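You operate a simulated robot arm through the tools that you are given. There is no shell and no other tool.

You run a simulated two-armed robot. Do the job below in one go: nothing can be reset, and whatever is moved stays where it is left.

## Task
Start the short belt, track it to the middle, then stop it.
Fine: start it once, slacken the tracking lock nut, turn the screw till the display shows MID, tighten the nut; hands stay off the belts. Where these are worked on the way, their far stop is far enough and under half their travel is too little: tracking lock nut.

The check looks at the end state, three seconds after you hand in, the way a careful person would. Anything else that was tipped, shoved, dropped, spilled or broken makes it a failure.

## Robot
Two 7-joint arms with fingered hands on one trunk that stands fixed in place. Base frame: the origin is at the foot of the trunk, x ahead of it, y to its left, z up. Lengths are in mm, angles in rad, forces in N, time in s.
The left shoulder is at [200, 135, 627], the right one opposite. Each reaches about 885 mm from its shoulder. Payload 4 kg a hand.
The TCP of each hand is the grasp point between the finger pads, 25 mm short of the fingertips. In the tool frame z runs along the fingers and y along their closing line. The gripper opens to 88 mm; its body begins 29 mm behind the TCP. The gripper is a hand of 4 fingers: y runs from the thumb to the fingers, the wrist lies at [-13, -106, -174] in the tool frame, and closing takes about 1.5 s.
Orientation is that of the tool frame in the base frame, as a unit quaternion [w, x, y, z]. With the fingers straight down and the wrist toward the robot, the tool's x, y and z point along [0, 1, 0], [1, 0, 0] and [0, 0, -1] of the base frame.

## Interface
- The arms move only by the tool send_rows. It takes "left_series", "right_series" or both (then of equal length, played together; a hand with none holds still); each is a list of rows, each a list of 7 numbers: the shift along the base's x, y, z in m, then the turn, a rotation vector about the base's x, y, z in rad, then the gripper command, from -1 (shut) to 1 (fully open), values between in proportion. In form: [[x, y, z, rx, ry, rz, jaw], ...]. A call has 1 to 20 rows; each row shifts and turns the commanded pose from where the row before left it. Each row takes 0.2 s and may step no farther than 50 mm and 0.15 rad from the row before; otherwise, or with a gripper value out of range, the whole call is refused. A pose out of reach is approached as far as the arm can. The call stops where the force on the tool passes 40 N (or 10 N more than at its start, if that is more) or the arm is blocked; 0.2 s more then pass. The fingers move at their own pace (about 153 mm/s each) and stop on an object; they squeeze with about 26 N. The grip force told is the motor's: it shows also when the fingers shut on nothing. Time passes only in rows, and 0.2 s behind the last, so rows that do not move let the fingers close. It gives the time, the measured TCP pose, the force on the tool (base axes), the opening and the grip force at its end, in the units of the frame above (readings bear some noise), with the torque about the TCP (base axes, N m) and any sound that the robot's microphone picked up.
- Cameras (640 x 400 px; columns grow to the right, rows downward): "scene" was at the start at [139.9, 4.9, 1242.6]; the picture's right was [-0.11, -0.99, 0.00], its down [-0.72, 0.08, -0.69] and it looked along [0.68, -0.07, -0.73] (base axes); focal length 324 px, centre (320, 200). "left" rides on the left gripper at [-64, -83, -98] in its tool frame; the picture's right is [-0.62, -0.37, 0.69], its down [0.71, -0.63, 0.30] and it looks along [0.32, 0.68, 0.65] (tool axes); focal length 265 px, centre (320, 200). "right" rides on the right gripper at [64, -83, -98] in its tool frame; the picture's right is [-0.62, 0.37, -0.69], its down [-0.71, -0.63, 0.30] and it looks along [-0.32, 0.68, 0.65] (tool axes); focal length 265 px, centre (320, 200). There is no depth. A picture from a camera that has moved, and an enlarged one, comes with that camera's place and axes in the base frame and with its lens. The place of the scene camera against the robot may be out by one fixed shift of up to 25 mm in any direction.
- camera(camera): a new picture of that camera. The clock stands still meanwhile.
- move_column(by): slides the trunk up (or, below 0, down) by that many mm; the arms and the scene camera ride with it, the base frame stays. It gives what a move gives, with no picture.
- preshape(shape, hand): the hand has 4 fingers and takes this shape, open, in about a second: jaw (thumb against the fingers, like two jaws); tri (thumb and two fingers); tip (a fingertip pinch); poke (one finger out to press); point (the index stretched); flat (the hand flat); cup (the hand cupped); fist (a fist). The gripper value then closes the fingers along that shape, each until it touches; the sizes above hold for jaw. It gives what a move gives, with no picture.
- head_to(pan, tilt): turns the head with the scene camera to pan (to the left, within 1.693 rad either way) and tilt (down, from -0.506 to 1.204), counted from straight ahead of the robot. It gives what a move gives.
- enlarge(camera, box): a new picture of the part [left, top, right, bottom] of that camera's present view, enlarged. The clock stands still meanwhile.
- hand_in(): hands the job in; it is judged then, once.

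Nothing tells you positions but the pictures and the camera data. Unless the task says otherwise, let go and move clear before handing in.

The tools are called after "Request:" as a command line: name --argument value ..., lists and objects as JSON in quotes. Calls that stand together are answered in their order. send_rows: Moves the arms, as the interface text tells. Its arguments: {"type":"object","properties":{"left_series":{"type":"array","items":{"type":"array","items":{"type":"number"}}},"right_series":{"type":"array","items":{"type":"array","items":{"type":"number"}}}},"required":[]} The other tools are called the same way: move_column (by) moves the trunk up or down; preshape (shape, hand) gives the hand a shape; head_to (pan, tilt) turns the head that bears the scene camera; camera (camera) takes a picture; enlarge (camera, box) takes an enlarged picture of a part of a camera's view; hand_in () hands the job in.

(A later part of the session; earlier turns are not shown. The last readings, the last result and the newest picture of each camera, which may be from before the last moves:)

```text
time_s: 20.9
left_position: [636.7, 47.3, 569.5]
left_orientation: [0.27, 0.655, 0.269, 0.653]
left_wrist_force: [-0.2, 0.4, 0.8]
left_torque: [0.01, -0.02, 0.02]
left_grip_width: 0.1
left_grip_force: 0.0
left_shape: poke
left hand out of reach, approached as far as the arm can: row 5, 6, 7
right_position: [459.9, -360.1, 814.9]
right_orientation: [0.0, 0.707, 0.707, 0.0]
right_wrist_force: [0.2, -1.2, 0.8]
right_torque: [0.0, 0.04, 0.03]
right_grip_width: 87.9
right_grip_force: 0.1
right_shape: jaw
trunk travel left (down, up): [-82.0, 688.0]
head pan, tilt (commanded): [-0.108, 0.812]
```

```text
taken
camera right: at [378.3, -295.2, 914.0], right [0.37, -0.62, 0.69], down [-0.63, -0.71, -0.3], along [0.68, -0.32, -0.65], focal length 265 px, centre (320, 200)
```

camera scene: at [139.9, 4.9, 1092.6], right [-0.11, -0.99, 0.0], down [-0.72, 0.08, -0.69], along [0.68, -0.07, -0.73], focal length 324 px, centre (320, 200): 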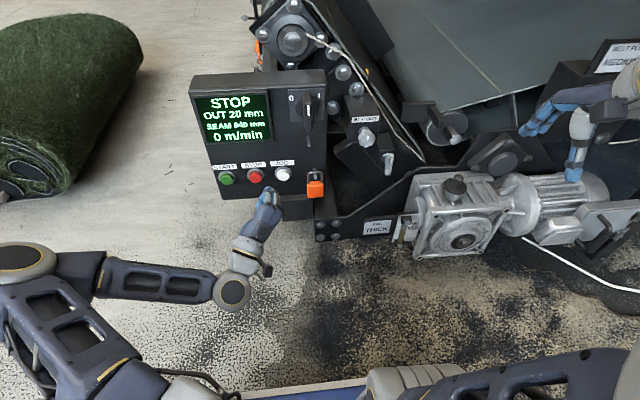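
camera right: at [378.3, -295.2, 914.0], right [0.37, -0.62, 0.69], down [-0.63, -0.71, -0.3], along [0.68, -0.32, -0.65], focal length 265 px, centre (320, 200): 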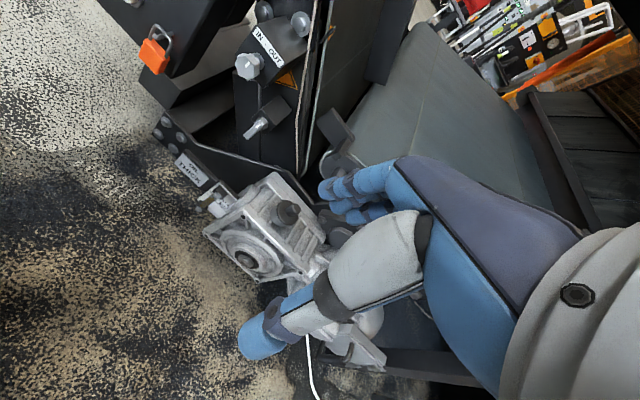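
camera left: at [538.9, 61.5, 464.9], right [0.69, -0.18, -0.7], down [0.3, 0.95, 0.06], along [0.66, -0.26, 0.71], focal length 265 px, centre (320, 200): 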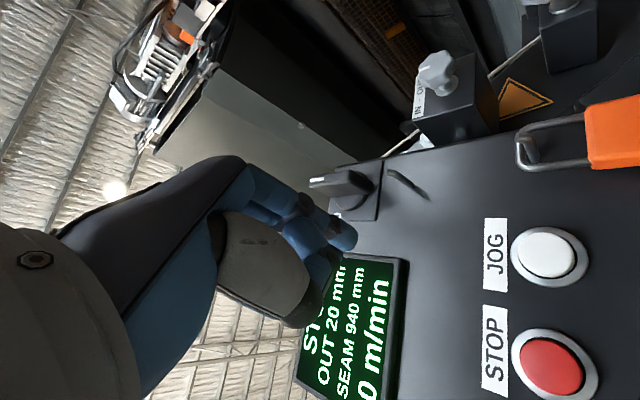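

Request:
send_rows --left_series '[[0.01, 0, 0, 0.131, 0, 0, -1], [0.01, 0, 0, 0.131, 0, 0, -1], [0.01, 0, 0, 0.131, 0, 0, -1], [0.01, 0, 0, 0.131, 0, 0, -1], [0.01, 0, 0, 0.131, 0, 0, -1], [0.01, 0, 0, 0.131, 0, 0, -1], [0, -0.04, 0, 0, 0, 0, -1], [0, -0.04, 0, 0, 0, 0, -1], [0, -0.04, 0, 0, 0, 0, -1], [0, -0.04, 0, 0, 0, 0, -1]]'

Request:
camera --camera "left"

Request:
camera --camera "scene"

```text
time_s: 23.1
left_position: [670.1, -2.2, 594.8]
left_orientation: [-0.002, 0.707, -0.001, 0.707]
left_wrist_force: [-0.3, -0.8, 0.5]
left_torque: [0.04, -0.03, 0.01]
left_grip_width: 0.0
left_grip_force: 0.1
left_shape: poke
left hand out of reach, approached as far as the arm can: row 8, 9, 10
right_position: [461.6, -360.3, 815.1]
right_orientation: [0.0, 0.707, 0.707, 0.0]
right_wrist_force: [-0.6, 0.3, 0.7]
right_torque: [0.0, 0.01, -0.01]
right_grip_width: 87.6
right_grip_force: 0.0
right_shape: jaw
trunk travel left (down, up): [-82.0, 688.0]
head pan, tilt (commanded): [-0.108, 0.812]
```

```text
taken
camera left: at [573.8, 80.5, 531.6], right [0.69, 0.37, -0.62], down [0.31, 0.63, 0.72], along [0.65, -0.68, 0.32], focal length 265 px, centre (320, 200)
```

left: 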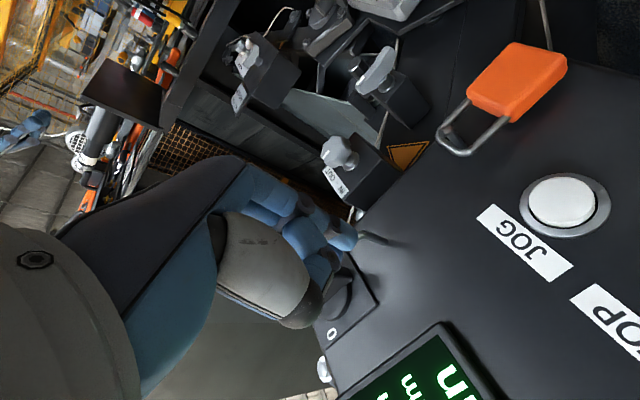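

```text
taken
camera scene: at [139.9, 4.9, 1092.6], right [-0.11, -0.99, 0.0], down [-0.72, 0.08, -0.69], along [0.68, -0.07, -0.73], focal length 324 px, centre (320, 200)
```

scene: 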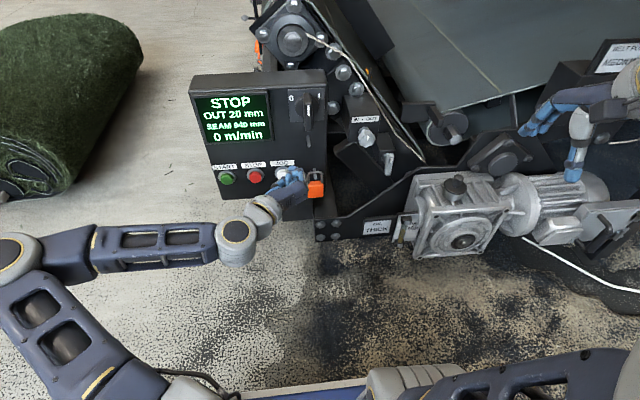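

Request:
enlarge --camera "left" --box '[300, 20, 460, 220]'

Request:
enlarge --camera "scene" --box '[320, 70, 440, 200]'

Request:
enlarge --camera "right" --box '[200, 0, 360, 200]'

```text
2.00 times, centred on (380, 120) of left
camera zoom: at [573.8, 80.5, 531.6], right [0.69, 0.37, -0.62], down [0.31, 0.63, 0.72], along [0.65, -0.68, 0.32], focal length 531 px, centre (200, 360)
```

zoom: 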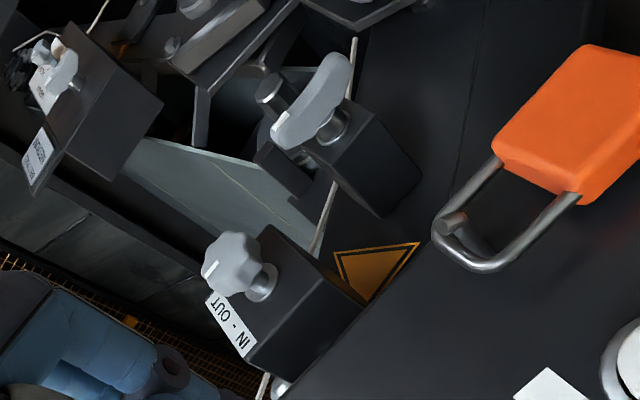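

```text
3.08 times, centred on (380, 135) of scene
camera zoom: at [139.9, 4.9, 1092.6], right [-0.11, -0.99, 0.0], down [-0.72, 0.08, -0.69], along [0.68, -0.07, -0.73], focal length 997 px, centre (135, 400)
```

zoom: 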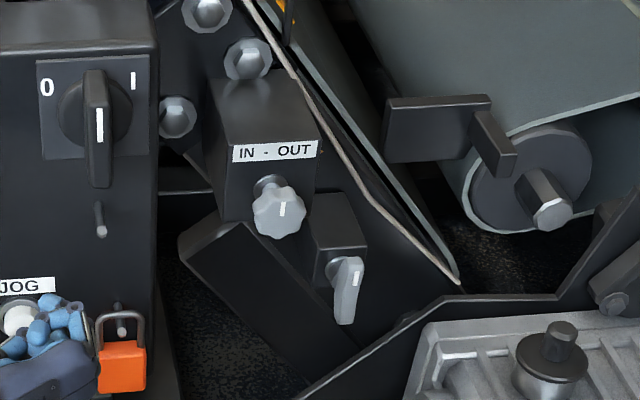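

```text
2.00 times, centred on (280, 100) of right
camera zoom: at [378.4, -294.9, 913.9], right [0.37, -0.62, 0.69], down [-0.63, -0.71, -0.3], along [0.68, -0.32, -0.65], focal length 531 px, centre (400, 400)
```

zoom: 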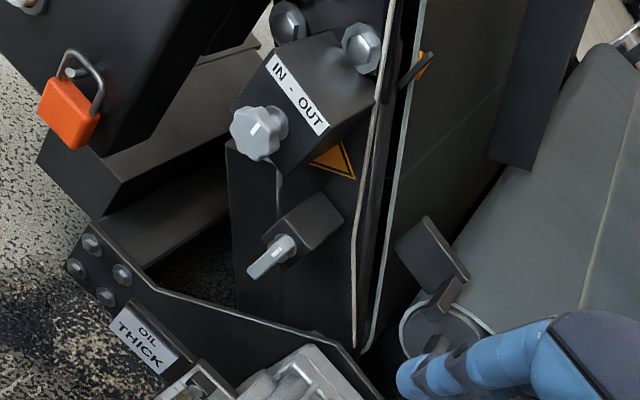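

The lever spans roughly from its pivot (826,-283,500) down to (827,-283,440), the knob is at (802,-198,589), and the belts and rope sit behind at x≥900. I'll back the left hand away from the panel and look at what the "point" shape gives, since it may push the lever better.

Request:
send_rows --left_series '[[-0.02, 0.03, 0, -0.131, 0, 0, -1], [-0.02, 0.03, 0, -0.131, 0, 0, -1], [-0.01, 0.04, 0, -0.131, 0, 0, -1], [0, 0.04, 0, -0.131, 0, 0, -1], [0, 0.04, 0, -0.131, 0, 0, -1], [0, 0.04, 0, -0.131, 0, 0, -1]]'

Request:
preshape --shape "point" --hand "right"

Request:
camera --camera "right"

Request:
camera --camera "scene"

```text
time_s: 24.5
left_position: [626.5, 217.1, 592.7]
left_orientation: [0.271, 0.654, 0.27, 0.652]
left_wrist_force: [-0.6, 0.3, -0.3]
left_torque: [0.03, 0.0, 0.01]
left_grip_width: 0.1
left_grip_force: 0.0
left_shape: poke
left hand out of reach, approached as far as the arm can: row 2
right_position: [460.4, -360.4, 815.4]
right_orientation: [0.0, 0.706, 0.708, 0.0]
right_wrist_force: [0.1, -0.4, 0.1]
right_torque: [0.03, 0.02, -0.04]
right_grip_width: 88.0
right_grip_force: 0.0
right_shape: jaw
trunk travel left (down, up): [-82.0, 688.0]
head pan, tilt (commanded): [-0.108, 0.812]
```

```text
time_s: 25.4
left_position: [626.6, 217.1, 593.6]
left_orientation: [0.27, 0.654, 0.27, 0.653]
left_wrist_force: [-0.2, 0.9, -0.6]
left_torque: [0.01, -0.03, -0.01]
left_grip_width: 0.2
left_grip_force: 0.0
left_shape: poke
right_position: [460.9, -360.9, 815.6]
right_orientation: [0.001, 0.707, 0.707, 0.0]
right_wrist_force: [0.6, -0.4, 0.4]
right_torque: [0.0, 0.01, 0.02]
right_grip_width: 80.4
right_grip_force: 0.0
right_shape: point
trunk travel left (down, up): [-82.0, 688.0]
head pan, tilt (commanded): [-0.108, 0.812]
```

```text
taken
camera right: at [378.4, -294.9, 913.9], right [0.37, -0.62, 0.69], down [-0.63, -0.71, -0.3], along [0.68, -0.32, -0.65], focal length 265 px, centre (320, 200)
```

right: 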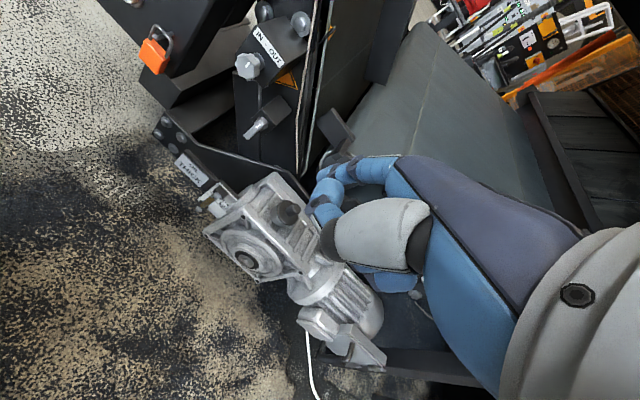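

```text
taken
camera scene: at [139.9, 4.9, 1092.6], right [-0.11, -0.99, 0.0], down [-0.72, 0.08, -0.69], along [0.68, -0.07, -0.73], focal length 324 px, centre (320, 200)
```

scene: 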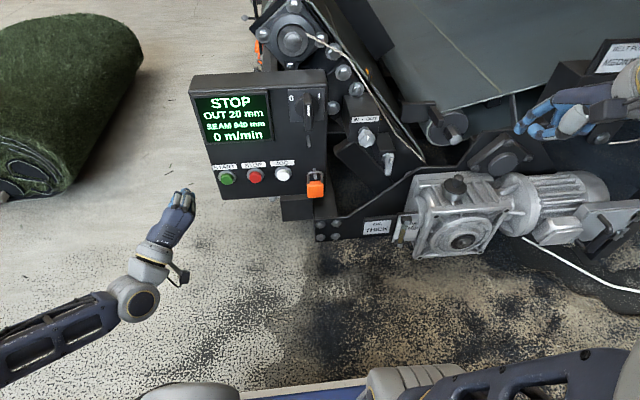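

Request:
enlarge --camera "right" --box '[270, 120, 470, 320]'

Request:
enlarge --camera "scene" --box '[480, 50, 640, 170]'

Request:
preshape --shape "flat" --hand "right"

Request:
enlarge --camera "right" --box '[230, 80, 470, 320]'

Request:
enlarge --camera "scene" --box '[480, 50, 640, 170]'

```text
2.00 times, centred on (370, 220) of right
camera zoom: at [378.4, -294.9, 913.9], right [0.37, -0.62, 0.69], down [-0.63, -0.71, -0.3], along [0.68, -0.32, -0.65], focal length 531 px, centre (220, 160)
```

zoom: 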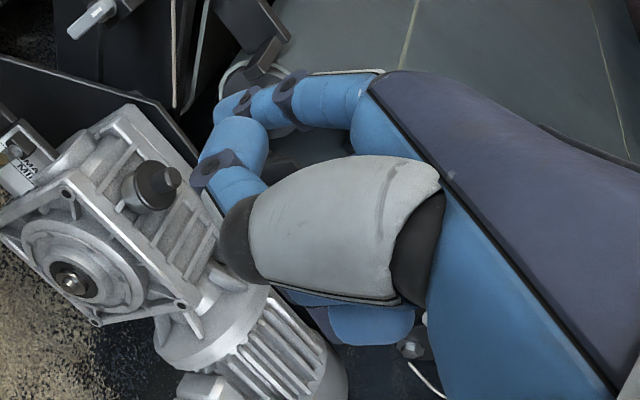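

```text
3.33 times, centred on (560, 110) of scene
camera zoom: at [139.9, 4.9, 1092.6], right [-0.11, -0.99, 0.0], down [-0.72, 0.08, -0.69], along [0.68, -0.07, -0.73], focal length 1080 px, centre (-480, 500)
```

zoom: 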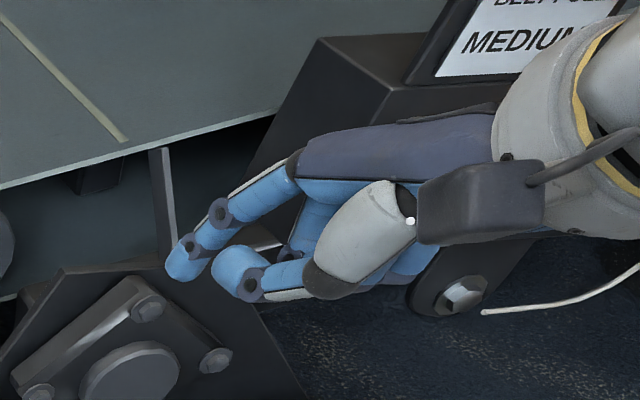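

```text
time_s: 26.3
left_position: [626.2, 217.0, 593.2]
left_orientation: [0.27, 0.654, 0.27, 0.653]
left_wrist_force: [-0.9, -0.2, -0.2]
left_torque: [0.0, 0.01, 0.01]
left_grip_width: 0.3
left_grip_force: 0.1
left_shape: poke
right_position: [461.1, -359.6, 814.6]
right_orientation: [0.0, 0.707, 0.707, 0.001]
right_wrist_force: [-0.2, 0.3, -0.3]
right_torque: [-0.02, 0.01, -0.01]
right_grip_width: 80.7
right_grip_force: 0.1
right_shape: flat
trunk travel left (down, up): [-82.0, 688.0]
head pan, tilt (commanded): [-0.108, 0.812]
```

```text
1.67 times, centred on (350, 200) of right
camera zoom: at [378.4, -294.9, 913.9], right [0.37, -0.62, 0.69], down [-0.63, -0.71, -0.3], along [0.68, -0.32, -0.65], focal length 442 px, centre (270, 200)
```

zoom: 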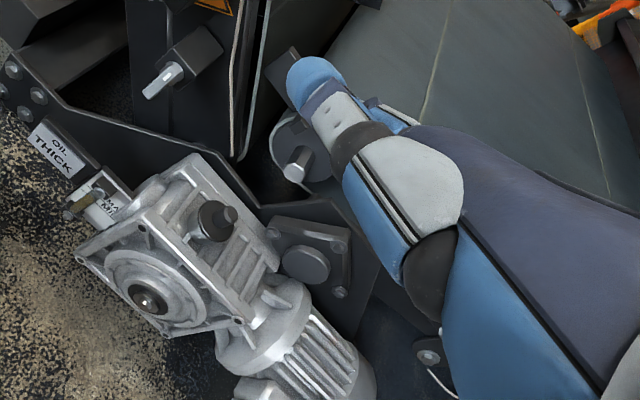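

```text
3.33 times, centred on (560, 110) of scene
camera zoom: at [139.9, 4.9, 1092.6], right [-0.11, -0.99, 0.0], down [-0.72, 0.08, -0.69], along [0.68, -0.07, -0.73], focal length 1080 px, centre (-480, 500)
```

zoom: 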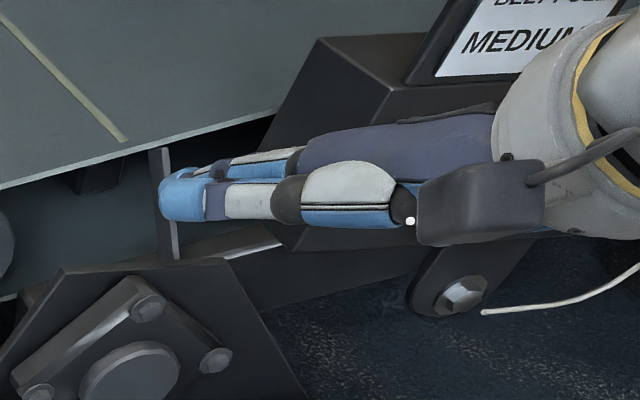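

The flat and point shapes don't help; a closed poke hand will do for pushing the lever sideways. I'll bring the right arm in with the elbow low, fingers forward, first re-shaping to poke and rotating well in front of the machine (x<690, z>600, clear of the gearbox).

Request:
preshape --shape "poke" --hand "right"

Request:
send_rows --right_series '[[0.018, 0.004, -0.018, 0, -0.1428, 0, -1], [0.018, 0.004, -0.018, 0, -0.1428, 0, -1], [0.018, 0.004, -0.018, 0, -0.1428, 0, -1], [0.018, 0.004, -0.018, 0, -0.1428, 0, -1], [0.018, 0.004, -0.018, 0, -0.1428, 0, -1], [0.018, 0.004, -0.018, 0, -0.1428, 0, -1], [0.018, 0.004, -0.018, 0, -0.1428, 0, -1], [0.018, 0.004, -0.018, 0, -0.1428, 0, -1], [0.018, 0.004, -0.018, 0, -0.1428, 0, -1], [0.018, 0.004, -0.018, 0, -0.1428, 0, -1], [0.018, 0.004, -0.018, 0, -0.1428, 0, -1], [0, 0, 0, -0.131, 0, 0, -1], [0, 0, 0, -0.131, 0, 0, -1], [0, 0, 0, -0.131, 0, 0, -1], [0, 0, 0, -0.131, 0, 0, -1], [0, 0, 0, -0.131, 0, 0, -1], [0, 0, 0, -0.131, 0, 0, -1]]'

Request:
camera --camera "right"

Request:
camera --camera "scene"

```text
time_s: 27.2
left_position: [626.4, 217.9, 592.9]
left_orientation: [0.27, 0.654, 0.27, 0.653]
left_wrist_force: [-1.0, -0.9, -0.2]
left_torque: [0.01, -0.01, 0.02]
left_grip_width: 0.0
left_grip_force: 0.1
left_shape: poke
right_position: [461.7, -360.1, 815.2]
right_orientation: [0.0, 0.707, 0.707, 0.0]
right_wrist_force: [-0.2, 0.1, -0.9]
right_torque: [0.01, -0.01, 0.0]
right_grip_width: 0.0
right_grip_force: 0.0
right_shape: poke
trunk travel left (down, up): [-82.0, 688.0]
head pan, tilt (commanded): [-0.108, 0.812]
```

```text
time_s: 30.8
left_position: [626.0, 217.8, 592.7]
left_orientation: [0.27, 0.654, 0.27, 0.653]
left_wrist_force: [-0.1, 0.1, -0.2]
left_torque: [0.0, 0.03, 0.0]
left_grip_width: 0.0
left_grip_force: 0.0
left_shape: poke
right_position: [657.7, -315.9, 616.8]
right_orientation: [0.654, 0.271, 0.653, 0.269]
right_wrist_force: [0.4, -0.3, 0.5]
right_torque: [-0.01, 0.0, -0.01]
right_grip_width: 0.0
right_grip_force: 0.0
right_shape: poke
trunk travel left (down, up): [-82.0, 688.0]
head pan, tilt (commanded): [-0.108, 0.812]
```

```text
taken
camera right: at [560.9, -328.9, 512.9], right [-0.69, -0.18, 0.7], down [0.3, -0.95, 0.06], along [0.65, 0.26, 0.71], focal length 265 px, centre (320, 200)
```

right: 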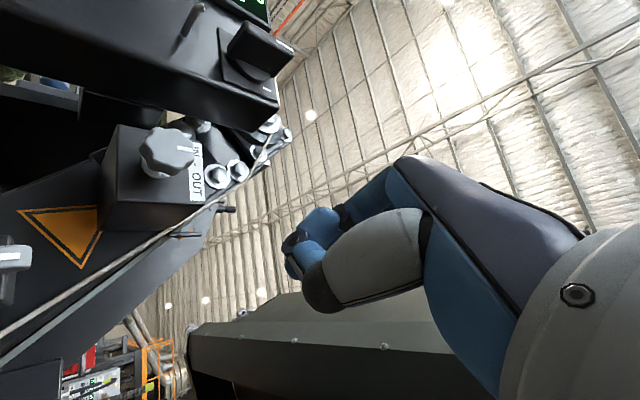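

```text
taken
camera scene: at [139.9, 4.9, 1092.6], right [-0.11, -0.99, 0.0], down [-0.72, 0.08, -0.69], along [0.68, -0.07, -0.73], focal length 324 px, centre (320, 200)
```

scene: 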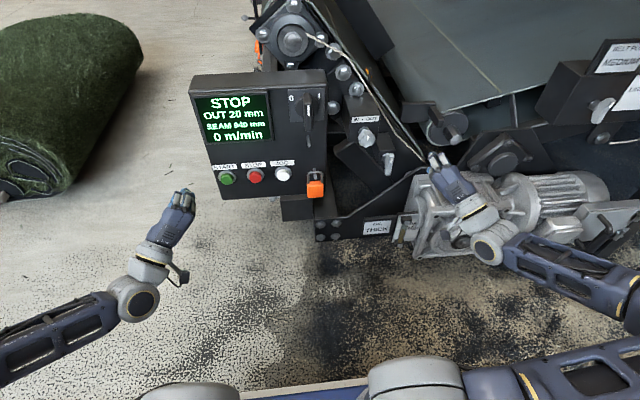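

Request:
send_rows --right_series '[[0, 0, 0, 0, 0, -0.131, -1], [0, 0, 0, 0, 0, -0.131, -1], [0, 0, 0, 0, 0, -0.131, -1], [0, 0, 0, 0, 0, -0.131, -1]]'

Request:
camera --camera "right"

Request:
enlarge --camera "scene" --box '[330, 80, 530, 280]'

```text
time_s: 31.8
left_position: [625.8, 217.9, 592.5]
left_orientation: [0.27, 0.654, 0.271, 0.653]
left_wrist_force: [-0.2, -0.6, 0.8]
left_torque: [0.03, 0.0, 0.01]
left_grip_width: 0.0
left_grip_force: 0.0
left_shape: poke
right_position: [658.7, -316.3, 617.6]
right_orientation: [0.701, 0.432, 0.561, 0.091]
right_wrist_force: [-0.2, 0.2, 0.6]
right_torque: [0.01, -0.03, 0.01]
right_grip_width: 0.0
right_grip_force: 0.0
right_shape: poke
trunk travel left (down, up): [-82.0, 688.0]
head pan, tilt (commanded): [-0.108, 0.812]
```

```text
taken
camera right: at [567.1, -277.6, 513.1], right [-0.69, 0.19, 0.7], down [-0.21, -0.97, 0.06], along [0.69, -0.11, 0.71], focal length 265 px, centre (320, 200)
```

right: 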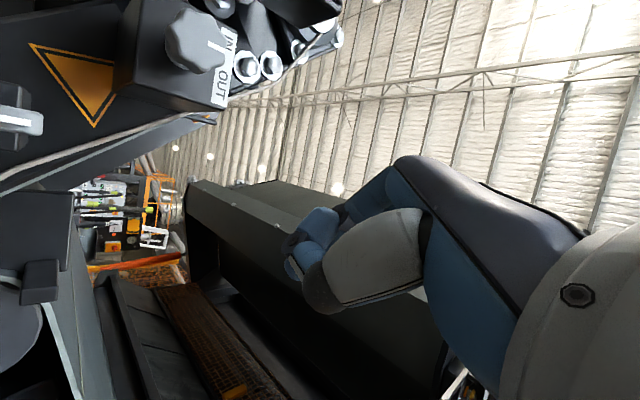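

```text
2.00 times, centred on (430, 180) of scene
camera zoom: at [139.9, 4.8, 1092.6], right [-0.11, -0.99, 0.0], down [-0.72, 0.08, -0.69], along [0.68, -0.07, -0.73], focal length 648 px, centre (100, 240)
```

zoom: 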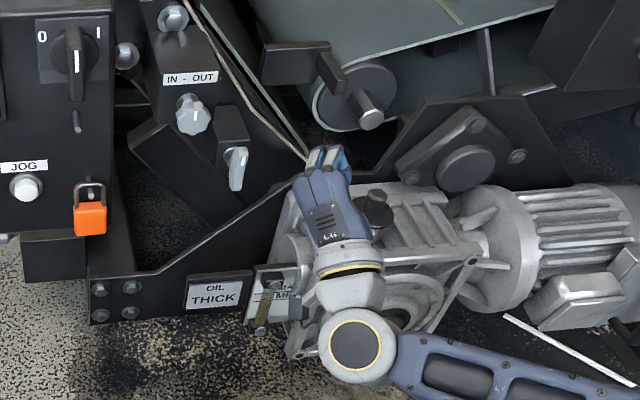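

Request:
send_rows --right_series '[[0.01, 0.035, -0.01, 0, 0, 0, -1], [0.01, 0.036, -0.02, 0, 0, 0, -1], [0.01, 0, -0.04, 0, 0, 0, -1], [0.01, 0, -0.04, 0, 0, 0, -1], [0.01, 0, -0.04, 0, 0, 0, -1]]'

Request:
camera --camera "right"

Request:
enlarge --camera "scene" --box '[320, 70, 480, 260]'

```text
time_s: 33.0
left_position: [626.6, 217.4, 593.1]
left_orientation: [0.269, 0.654, 0.27, 0.653]
left_wrist_force: [0.0, -0.1, -0.4]
left_torque: [-0.01, -0.01, -0.03]
left_grip_width: 0.0
left_grip_force: 0.1
left_shape: poke
right_position: [707.9, -245.7, 467.0]
right_orientation: [0.701, 0.43, 0.561, 0.093]
right_wrist_force: [-0.3, 0.1, -0.4]
right_torque: [0.02, 0.0, 0.01]
right_grip_width: 0.0
right_grip_force: 0.0
right_shape: poke
trunk travel left (down, up): [-82.0, 688.0]
head pan, tilt (commanded): [-0.108, 0.812]
```

```text
taken
camera right: at [617.0, -207.6, 363.1], right [-0.69, 0.19, 0.7], down [-0.21, -0.98, 0.06], along [0.69, -0.11, 0.71], focal length 265 px, centre (320, 200)
```

right: 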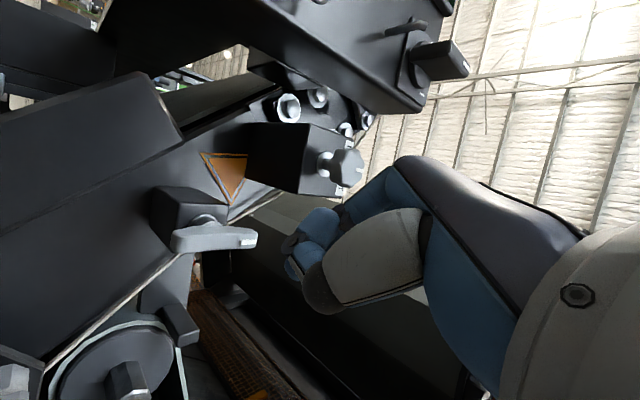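

```text
2.11 times, centred on (400, 165) of scene
camera zoom: at [139.9, 4.8, 1092.6], right [-0.11, -0.99, 0.0], down [-0.72, 0.08, -0.69], along [0.68, -0.07, -0.73], focal length 682 px, centre (152, 274)
```

zoom: 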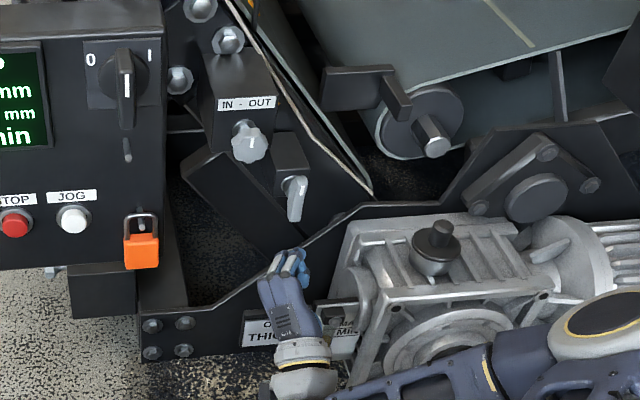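

Request:
enlarge --camera "right" --box '[130, 120, 380, 280]'

Request:
enlarge --camera "scene" --box '[365, 100, 425, 160]'

```text
2.50 times, centred on (255, 200) of right
camera zoom: at [617.0, -207.6, 363.1], right [-0.69, 0.19, 0.7], down [-0.21, -0.98, 0.06], along [0.69, -0.11, 0.71], focal length 664 px, centre (482, 200)
```

zoom: 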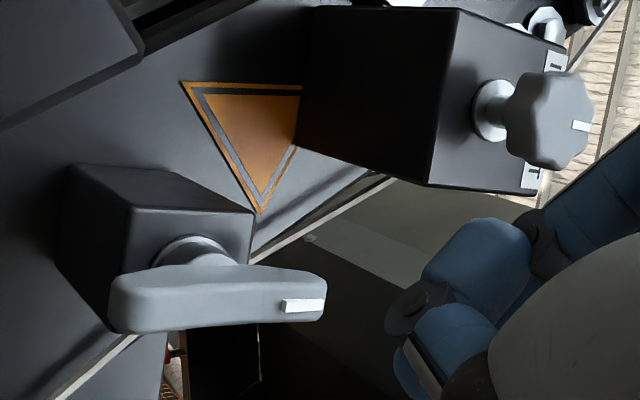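

```text
6.67 times, centred on (395, 130) of scene
camera zoom: at [139.9, 4.8, 1092.6], right [-0.11, -0.99, 0.0], down [-0.72, 0.08, -0.69], along [0.68, -0.07, -0.73], focal length 2160 px, centre (-180, 667)
```

zoom: 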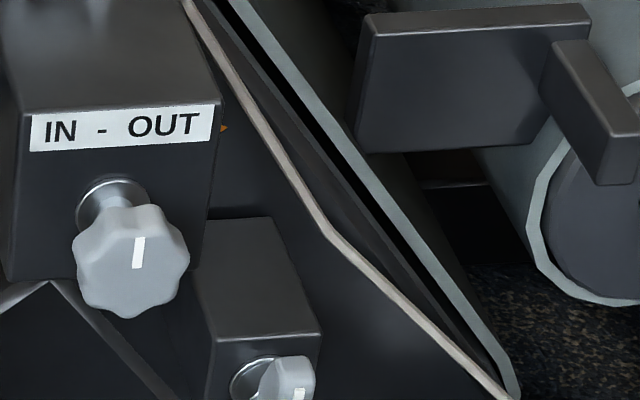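

The lock nut turns out to be a bar handle centred on its pivot, about (822,-281,464), spanning z≈428–500 with its mark up. The right index can push its top end left and down to slacken, and the opposite end down and left to tighten. I'll pre-position the right fingertip in front of and to the right of the bar's top end.

Request:
send_rows --right_series '[[0.0, -0.02, 0.02, 0, 0, 0, -1], [0.0, -0.035, 0.01, 0, 0, 0, -1], [0.02, -0.008, 0.0, 0, 0, 0, -1], [0.02, 0, 0.0, 0, 0, 0, -1], [0.02, 0, 0, 0, 0, 0, -1]]'

Request:
camera --camera "right"

Request:
enlarge --camera "scene" --box '[340, 90, 460, 210]'

```text
time_s: 34.2
left_position: [626.4, 217.3, 592.9]
left_orientation: [0.27, 0.654, 0.27, 0.653]
left_wrist_force: [-0.4, -0.1, 0.4]
left_torque: [0.02, 0.01, -0.02]
left_grip_width: 0.0
left_grip_force: 0.2
left_shape: poke
right_position: [768.8, -309.2, 496.8]
right_orientation: [0.701, 0.431, 0.56, 0.092]
right_wrist_force: [-0.3, 1.3, 0.3]
right_torque: [0.0, -0.02, -0.02]
right_grip_width: 0.0
right_grip_force: 0.1
right_shape: poke
trunk travel left (down, up): [-82.0, 688.0]
head pan, tilt (commanded): [-0.108, 0.812]
```

```text
taken
camera right: at [677.7, -270.5, 393.1], right [-0.69, 0.19, 0.7], down [-0.21, -0.97, 0.06], along [0.69, -0.11, 0.71], focal length 265 px, centre (320, 200)
```

right: 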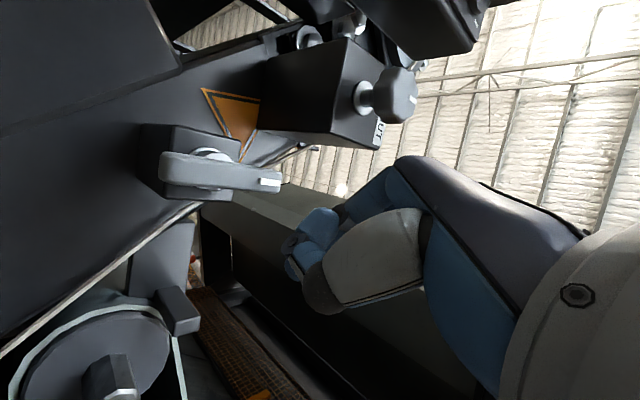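

```text
3.33 times, centred on (400, 150) of scene
camera zoom: at [139.9, 4.8, 1092.6], right [-0.11, -0.99, 0.0], down [-0.72, 0.08, -0.69], along [0.68, -0.07, -0.73], focal length 1080 px, centre (53, 367)
```

zoom: 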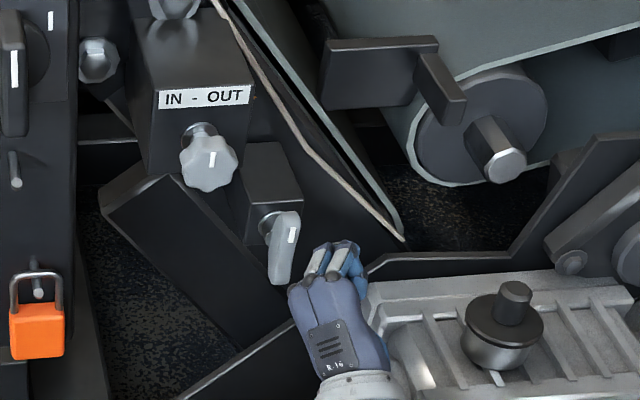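

Request:
enlarge --camera "right" --box '[150, 120, 350, 320]'

Request:
enlarge --camera "scene" --box '[400, 140, 460, 200]'

```text
2.00 times, centred on (250, 220) of right
camera zoom: at [677.7, -270.5, 393.1], right [-0.69, 0.19, 0.7], down [-0.21, -0.97, 0.06], along [0.69, -0.11, 0.71], focal length 531 px, centre (460, 160)
```

zoom: 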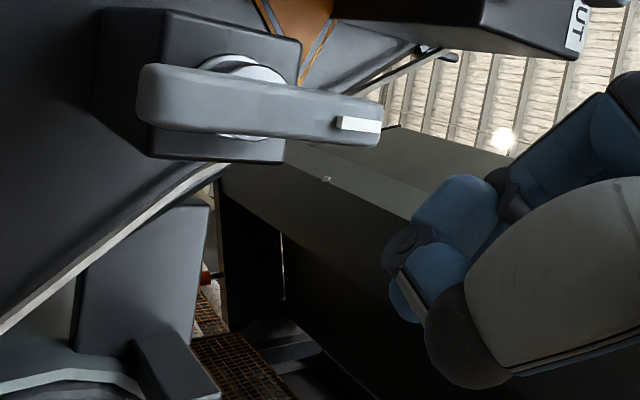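

```text
6.67 times, centred on (430, 170) of scene
camera zoom: at [139.9, 4.8, 1092.6], right [-0.11, -0.99, 0.0], down [-0.72, 0.08, -0.69], along [0.68, -0.07, -0.73], focal length 2160 px, centre (-413, 400)
```

zoom: 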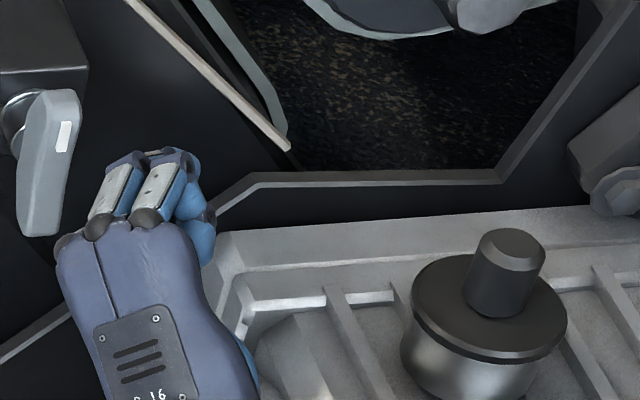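

Request:
enlarge --camera "left" --box '[290, 120, 490, 320]'

Request:
preshape --shape "poke" --hand "right"

Request:
enlarge --camera "right" --box '[150, 120, 350, 320]'

```text
2.00 times, centred on (390, 220) of left
camera zoom: at [528.0, 231.1, 489.3], right [0.69, -0.18, -0.7], down [0.3, 0.95, 0.06], along [0.65, -0.26, 0.71], focal length 531 px, centre (180, 160)
```

zoom: 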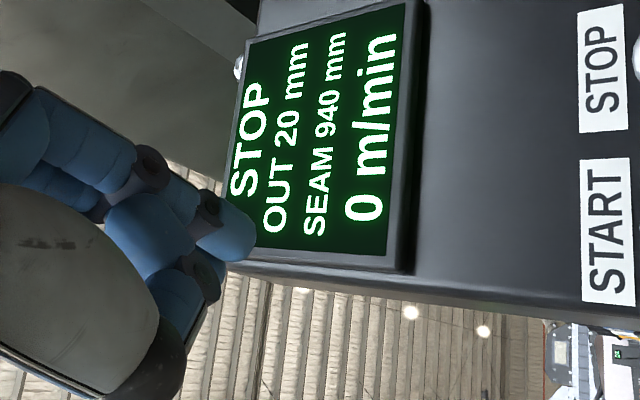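

```text
time_s: 35.1
left_position: [625.5, 217.6, 593.2]
left_orientation: [0.269, 0.655, 0.27, 0.653]
left_wrist_force: [0.4, 1.1, -0.5]
left_torque: [0.04, -0.05, 0.04]
left_grip_width: 0.0
left_grip_force: 0.0
left_shape: poke
right_position: [768.5, -308.3, 496.9]
right_orientation: [0.701, 0.43, 0.561, 0.091]
right_wrist_force: [-0.4, 0.5, -0.2]
right_torque: [0.01, 0.0, -0.02]
right_grip_width: 0.3
right_grip_force: 0.1
right_shape: poke
trunk travel left (down, up): [-82.0, 688.0]
head pan, tilt (commanded): [-0.108, 0.812]
```

```text
2.00 times, centred on (250, 220) of right
camera zoom: at [677.6, -270.0, 393.1], right [-0.69, 0.19, 0.7], down [-0.21, -0.98, 0.06], along [0.69, -0.11, 0.71], focal length 531 px, centre (460, 160)
```

zoom: 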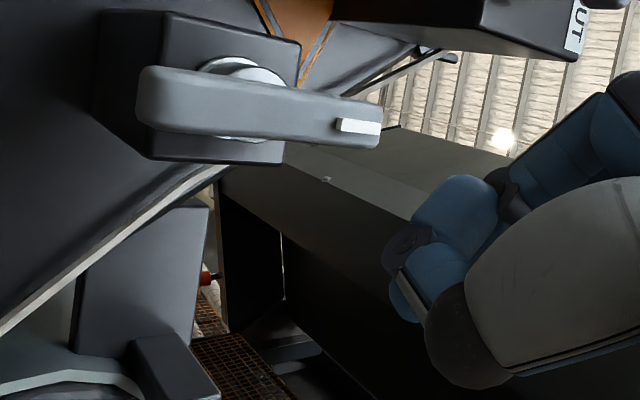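

The right hand's poke looks different from the left's. I'll open it along the shape while holding still and look again.

Request:
send_rows --right_series '[[0, 0, 0, 0, 0, 0, 1], [0, 0, 0, 0, 0, 0, 1], [0, 0, 0, 0, 0, 0, 1], [0, 0, 0, 0, 0, 0, 1], [0, 0, 0, 0, 0, 0, 1]]'

Request:
enlarge --camera "right" --box '[150, 120, 350, 320]'

Request:
enlarge --camera "scene" --box '[390, 130, 470, 210]'

```text
time_s: 36.3
left_position: [626.1, 217.1, 593.2]
left_orientation: [0.27, 0.654, 0.27, 0.653]
left_wrist_force: [-0.2, 0.1, -0.3]
left_torque: [0.0, 0.01, -0.02]
left_grip_width: 0.1
left_grip_force: 0.1
left_shape: poke
right_position: [768.3, -309.6, 497.6]
right_orientation: [0.701, 0.43, 0.561, 0.091]
right_wrist_force: [0.3, 0.0, 0.7]
right_torque: [0.01, 0.0, -0.03]
right_grip_width: 0.0
right_grip_force: 0.0
right_shape: poke
trunk travel left (down, up): [-82.0, 688.0]
head pan, tilt (commanded): [-0.108, 0.812]
```

```text
2.00 times, centred on (250, 220) of right
camera zoom: at [677.7, -270.0, 393.1], right [-0.69, 0.19, 0.7], down [-0.21, -0.98, 0.06], along [0.69, -0.11, 0.71], focal length 531 px, centre (460, 160)
```

zoom: 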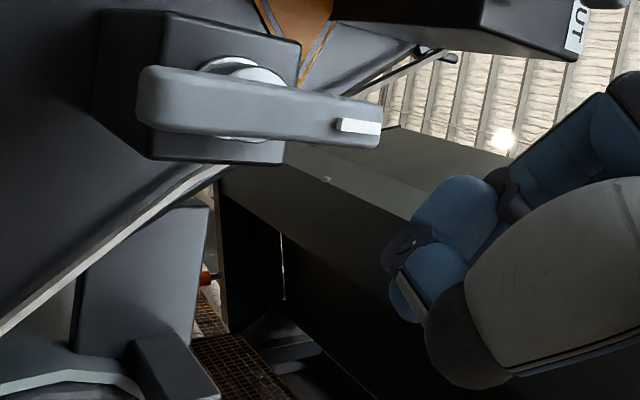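

```text
5.00 times, centred on (430, 170) of scene
camera zoom: at [139.9, 4.9, 1092.6], right [-0.11, -0.99, 0.0], down [-0.72, 0.08, -0.69], along [0.68, -0.07, -0.73], focal length 1620 px, centre (-230, 350)
```

zoom: 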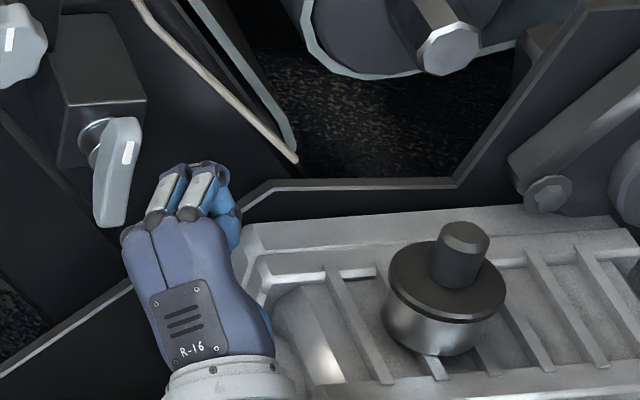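

Request:
send_rows --right_series '[[-0.03, 0, 0.01, 0, 0, 0, 1], [-0.03, 0, 0.01, 0, 0, 0, 1]]'

Request:
preshape --shape "tip" --hand "right"

Request:
enlarge --camera "right" --box '[150, 120, 400, 320]'

Request:
enlarge --camera "scene" --box '[380, 130, 470, 230]'

Request:
preshape --shape "jaw" --hand "right"

Request:
enlarge --camera "right" --box '[150, 120, 400, 320]'

Request:
enlarge --camera "scene" --box '[380, 130, 470, 230]'

```text
time_s: 36.9
left_position: [626.2, 217.5, 593.1]
left_orientation: [0.269, 0.654, 0.27, 0.654]
left_wrist_force: [0.0, -0.1, -0.1]
left_torque: [0.0, -0.03, 0.01]
left_grip_width: 0.0
left_grip_force: 0.0
left_shape: poke
right_position: [708.4, -308.5, 517.8]
right_orientation: [0.701, 0.43, 0.562, 0.092]
right_wrist_force: [0.1, 0.2, 0.1]
right_torque: [0.01, -0.01, 0.0]
right_grip_width: 0.2
right_grip_force: 0.0
right_shape: poke
trunk travel left (down, up): [-82.0, 688.0]
head pan, tilt (commanded): [-0.108, 0.812]
```

```text
time_s: 37.8
left_position: [625.8, 216.8, 593.1]
left_orientation: [0.27, 0.654, 0.271, 0.653]
left_wrist_force: [0.1, 1.6, 0.3]
left_torque: [-0.01, 0.0, -0.02]
left_grip_width: 0.0
left_grip_force: 0.0
left_shape: poke
right_position: [708.5, -309.0, 517.3]
right_orientation: [0.701, 0.431, 0.56, 0.091]
right_wrist_force: [-0.2, 0.6, -0.2]
right_torque: [0.01, -0.03, -0.02]
right_grip_width: 88.1
right_grip_force: 0.1
right_shape: tip
trunk travel left (down, up): [-82.0, 688.0]
head pan, tilt (commanded): [-0.108, 0.812]
```

```text
2.00 times, centred on (275, 220) of right
camera zoom: at [617.8, -270.1, 413.3], right [-0.69, 0.19, 0.7], down [-0.21, -0.98, 0.06], along [0.69, -0.11, 0.71], focal length 531 px, centre (410, 160)
```

zoom: 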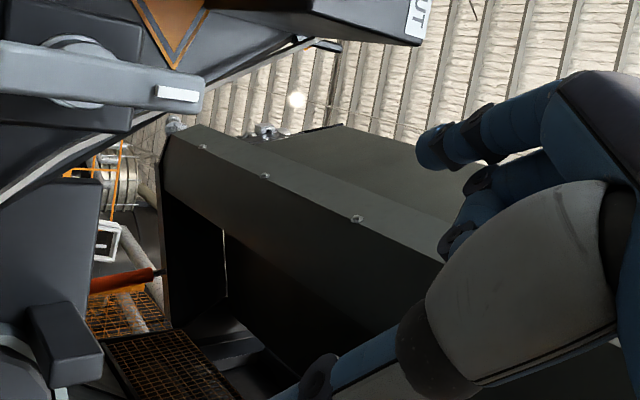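

```text
4.00 times, centred on (425, 180) of scene
camera zoom: at [139.9, 4.9, 1092.6], right [-0.11, -0.99, 0.0], down [-0.72, 0.08, -0.69], along [0.68, -0.07, -0.73], focal length 1296 px, centre (-100, 280)
```

zoom: 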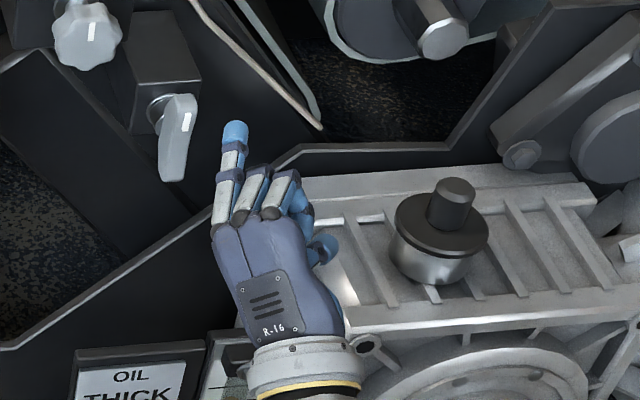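

```text
time_s: 38.7
left_position: [625.5, 218.2, 593.7]
left_orientation: [0.27, 0.654, 0.271, 0.653]
left_wrist_force: [-0.8, 0.4, 0.1]
left_torque: [0.03, 0.0, -0.01]
left_grip_width: 0.1
left_grip_force: 0.1
left_shape: poke
right_position: [709.7, -309.6, 517.2]
right_orientation: [0.701, 0.43, 0.562, 0.092]
right_wrist_force: [-0.3, 0.1, -0.8]
right_torque: [0.0, 0.01, 0.02]
right_grip_width: 87.8
right_grip_force: 0.0
right_shape: jaw
trunk travel left (down, up): [-82.0, 688.0]
head pan, tilt (commanded): [-0.108, 0.812]
```

```text
2.00 times, centred on (275, 220) of right
camera zoom: at [617.8, -270.1, 413.3], right [-0.69, 0.19, 0.7], down [-0.21, -0.98, 0.06], along [0.69, -0.11, 0.71], focal length 531 px, centre (410, 160)
```

zoom: 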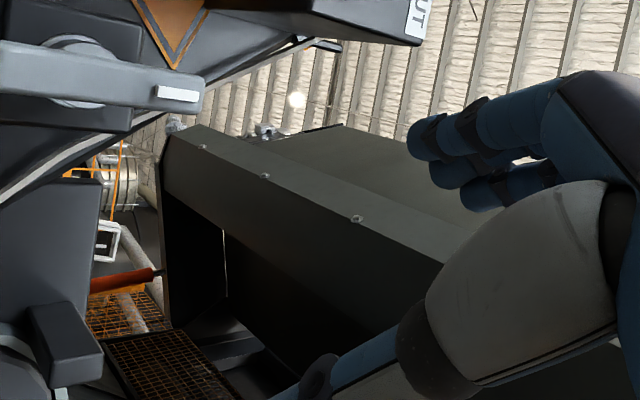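

```text
4.00 times, centred on (425, 180) of scene
camera zoom: at [139.9, 4.9, 1092.6], right [-0.11, -0.99, 0.0], down [-0.72, 0.08, -0.69], along [0.68, -0.07, -0.73], focal length 1296 px, centre (-100, 280)
```

zoom: 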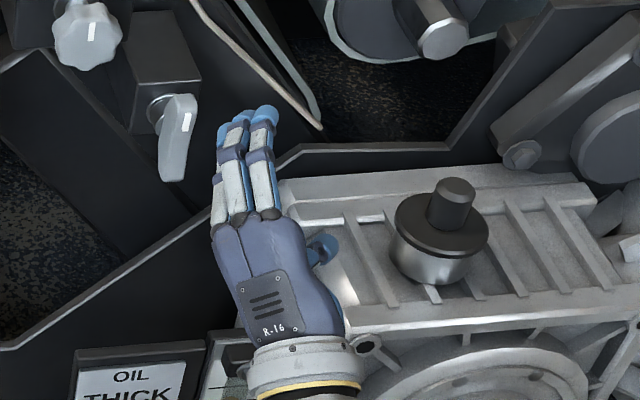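

The "tip" shape gives a clean, straight index finger standing well proud of the others – ideal for pushing the bar. I'll use it half-closed on the right hand, and meanwhile bring the left finger back in front of START.

Request:
preshape --shape "tip" --hand "right"

Request:
send_rows --left_series '[[0.03, -0.01, -0.03, 0, 0, 0, -1], [0.03, -0.01, -0.03, 0, 0, 0, -1], [0.03, -0.01, -0.03, 0, 0, 0, -1], [0.03, -0.008, -0.017, 0, 0, 0, -1], [0.015, 0, 0, 0, 0, 0, -1]]' --right_series '[[0, 0, 0, 0, 0, 0, 0], [0, 0, 0, 0, 0, 0, 0], [0, 0, 0, 0, 0, 0, 0], [0, 0, 0, 0, 0, 0, 0], [0, 0, 0, 0, 0, 0, 0]]'

Request:
camera --camera "left"

Request:
enlarge --camera "right" --box '[150, 120, 400, 320]'

Request:
enlarge --camera "scene" --box '[180, 60, 480, 230]'

```text
time_s: 39.6
left_position: [626.9, 217.2, 593.0]
left_orientation: [0.269, 0.654, 0.27, 0.653]
left_wrist_force: [0.5, 0.2, 0.0]
left_torque: [-0.02, -0.04, 0.01]
left_grip_width: 0.0
left_grip_force: 0.1
left_shape: poke
right_position: [708.4, -308.3, 516.9]
right_orientation: [0.701, 0.431, 0.56, 0.092]
right_wrist_force: [-0.1, -0.7, -0.1]
right_torque: [0.02, -0.03, 0.01]
right_grip_width: 87.9
right_grip_force: 0.0
right_shape: tip
trunk travel left (down, up): [-82.0, 688.0]
head pan, tilt (commanded): [-0.108, 0.812]
```

```text
time_s: 40.8
left_position: [760.2, 179.6, 487.4]
left_orientation: [0.269, 0.654, 0.27, 0.653]
left_wrist_force: [-0.8, 0.0, -0.5]
left_torque: [-0.01, 0.02, -0.01]
left_grip_width: 0.0
left_grip_force: 0.0
left_shape: poke
right_position: [707.8, -308.3, 517.3]
right_orientation: [0.701, 0.431, 0.561, 0.092]
right_wrist_force: [0.1, 0.5, -0.4]
right_torque: [0.01, -0.01, -0.02]
right_grip_width: 44.5
right_grip_force: 0.1
right_shape: tip
trunk travel left (down, up): [-82.0, 688.0]
head pan, tilt (commanded): [-0.108, 0.812]
```

```text
taken
camera left: at [663.5, 193.7, 383.5], right [0.69, -0.18, -0.7], down [0.3, 0.95, 0.06], along [0.65, -0.25, 0.71], focal length 265 px, centre (320, 200)
```

left: 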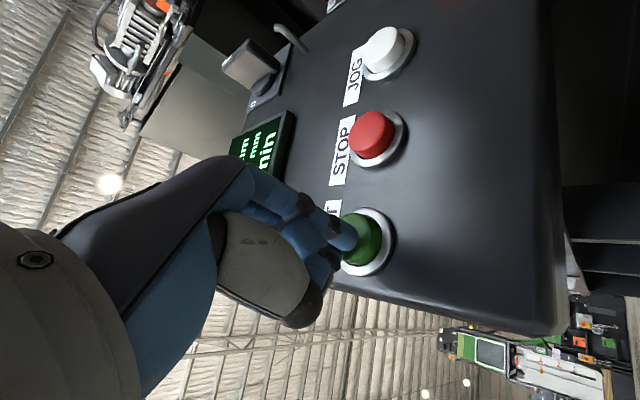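

```text
2.00 times, centred on (275, 220) of right
camera zoom: at [617.6, -270.1, 413.3], right [-0.69, 0.19, 0.7], down [-0.21, -0.98, 0.06], along [0.69, -0.11, 0.71], focal length 531 px, centre (410, 160)
```

zoom: 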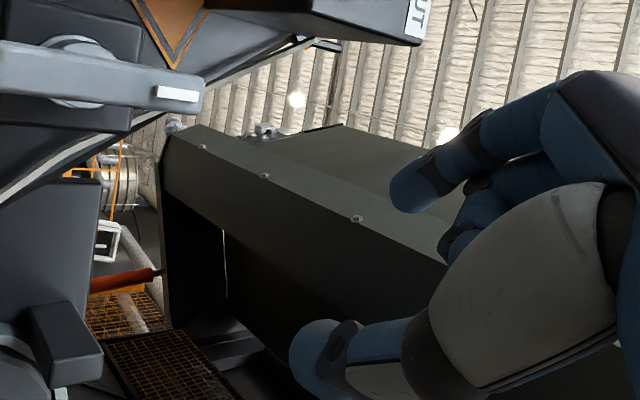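

```text
2.13 times, centred on (330, 145) of scene
camera zoom: at [139.9, 4.9, 1092.6], right [-0.11, -0.99, 0.0], down [-0.72, 0.08, -0.69], along [0.68, -0.07, -0.73], focal length 691 px, centre (299, 317)
```

zoom: 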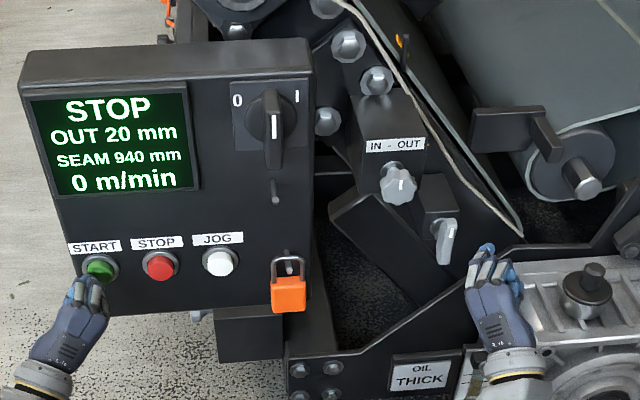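

Left fingertip is about 12 mm from START. Pressing it now in small steps.

Request:
send_rows --left_series '[[0.005, 0, 0, 0, 0, 0, -1], [0.005, 0, 0, 0, 0, 0, -1], [0.004, 0, 0, 0, 0, 0, -1]]'

Request:
enlarge --camera "scene" --box '[180, 60, 330, 230]'

Request:
enlarge --camera "left" --box '[260, 120, 460, 320]'

```text
time_s: 41.6
left_position: [775.0, 179.3, 488.6]
left_orientation: [0.27, 0.655, 0.269, 0.652]
left_wrist_force: [-23.9, -3.8, -0.2]
left_torque: [0.05, -0.04, 0.01]
left_grip_width: 0.0
left_grip_force: 0.1
left_shape: poke
right_position: [707.6, -308.8, 517.2]
right_orientation: [0.701, 0.431, 0.56, 0.092]
right_wrist_force: [0.6, -0.1, 0.5]
right_torque: [0.01, 0.03, -0.04]
right_grip_width: 44.6
right_grip_force: 0.1
right_shape: tip
trunk travel left (down, up): [-82.0, 688.0]
head pan, tilt (commanded): [-0.108, 0.812]
heard: click
```

```text
2.35 times, centred on (255, 145) of scene
camera zoom: at [139.4, 4.8, 1092.6], right [-0.11, -0.99, 0.0], down [-0.72, 0.08, -0.69], along [0.68, -0.07, -0.73], focal length 762 px, centre (473, 329)
```

zoom: 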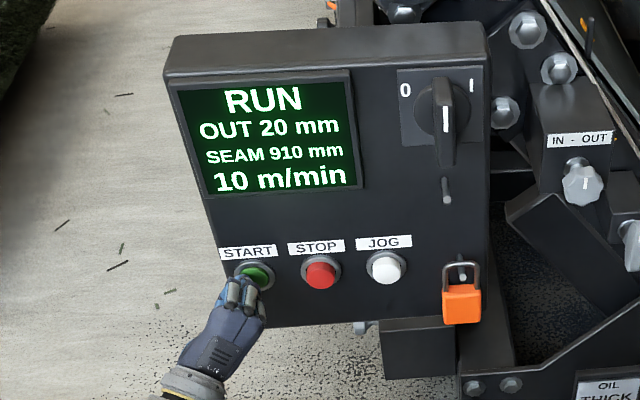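

```text
2.00 times, centred on (360, 220) of left
camera zoom: at [675.3, 193.2, 384.4], right [0.69, -0.18, -0.7], down [0.31, 0.95, 0.06], along [0.66, -0.26, 0.71], focal length 531 px, centre (240, 160)
```

zoom: 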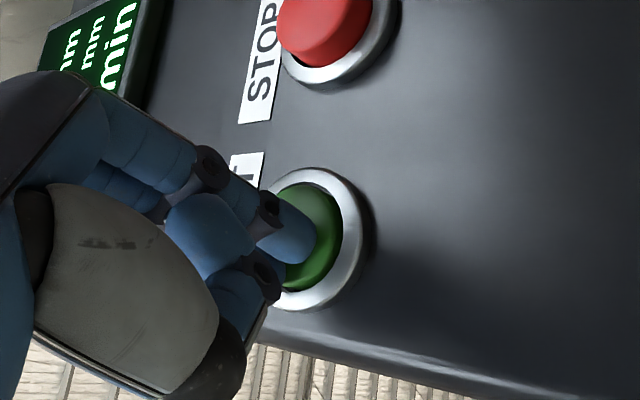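

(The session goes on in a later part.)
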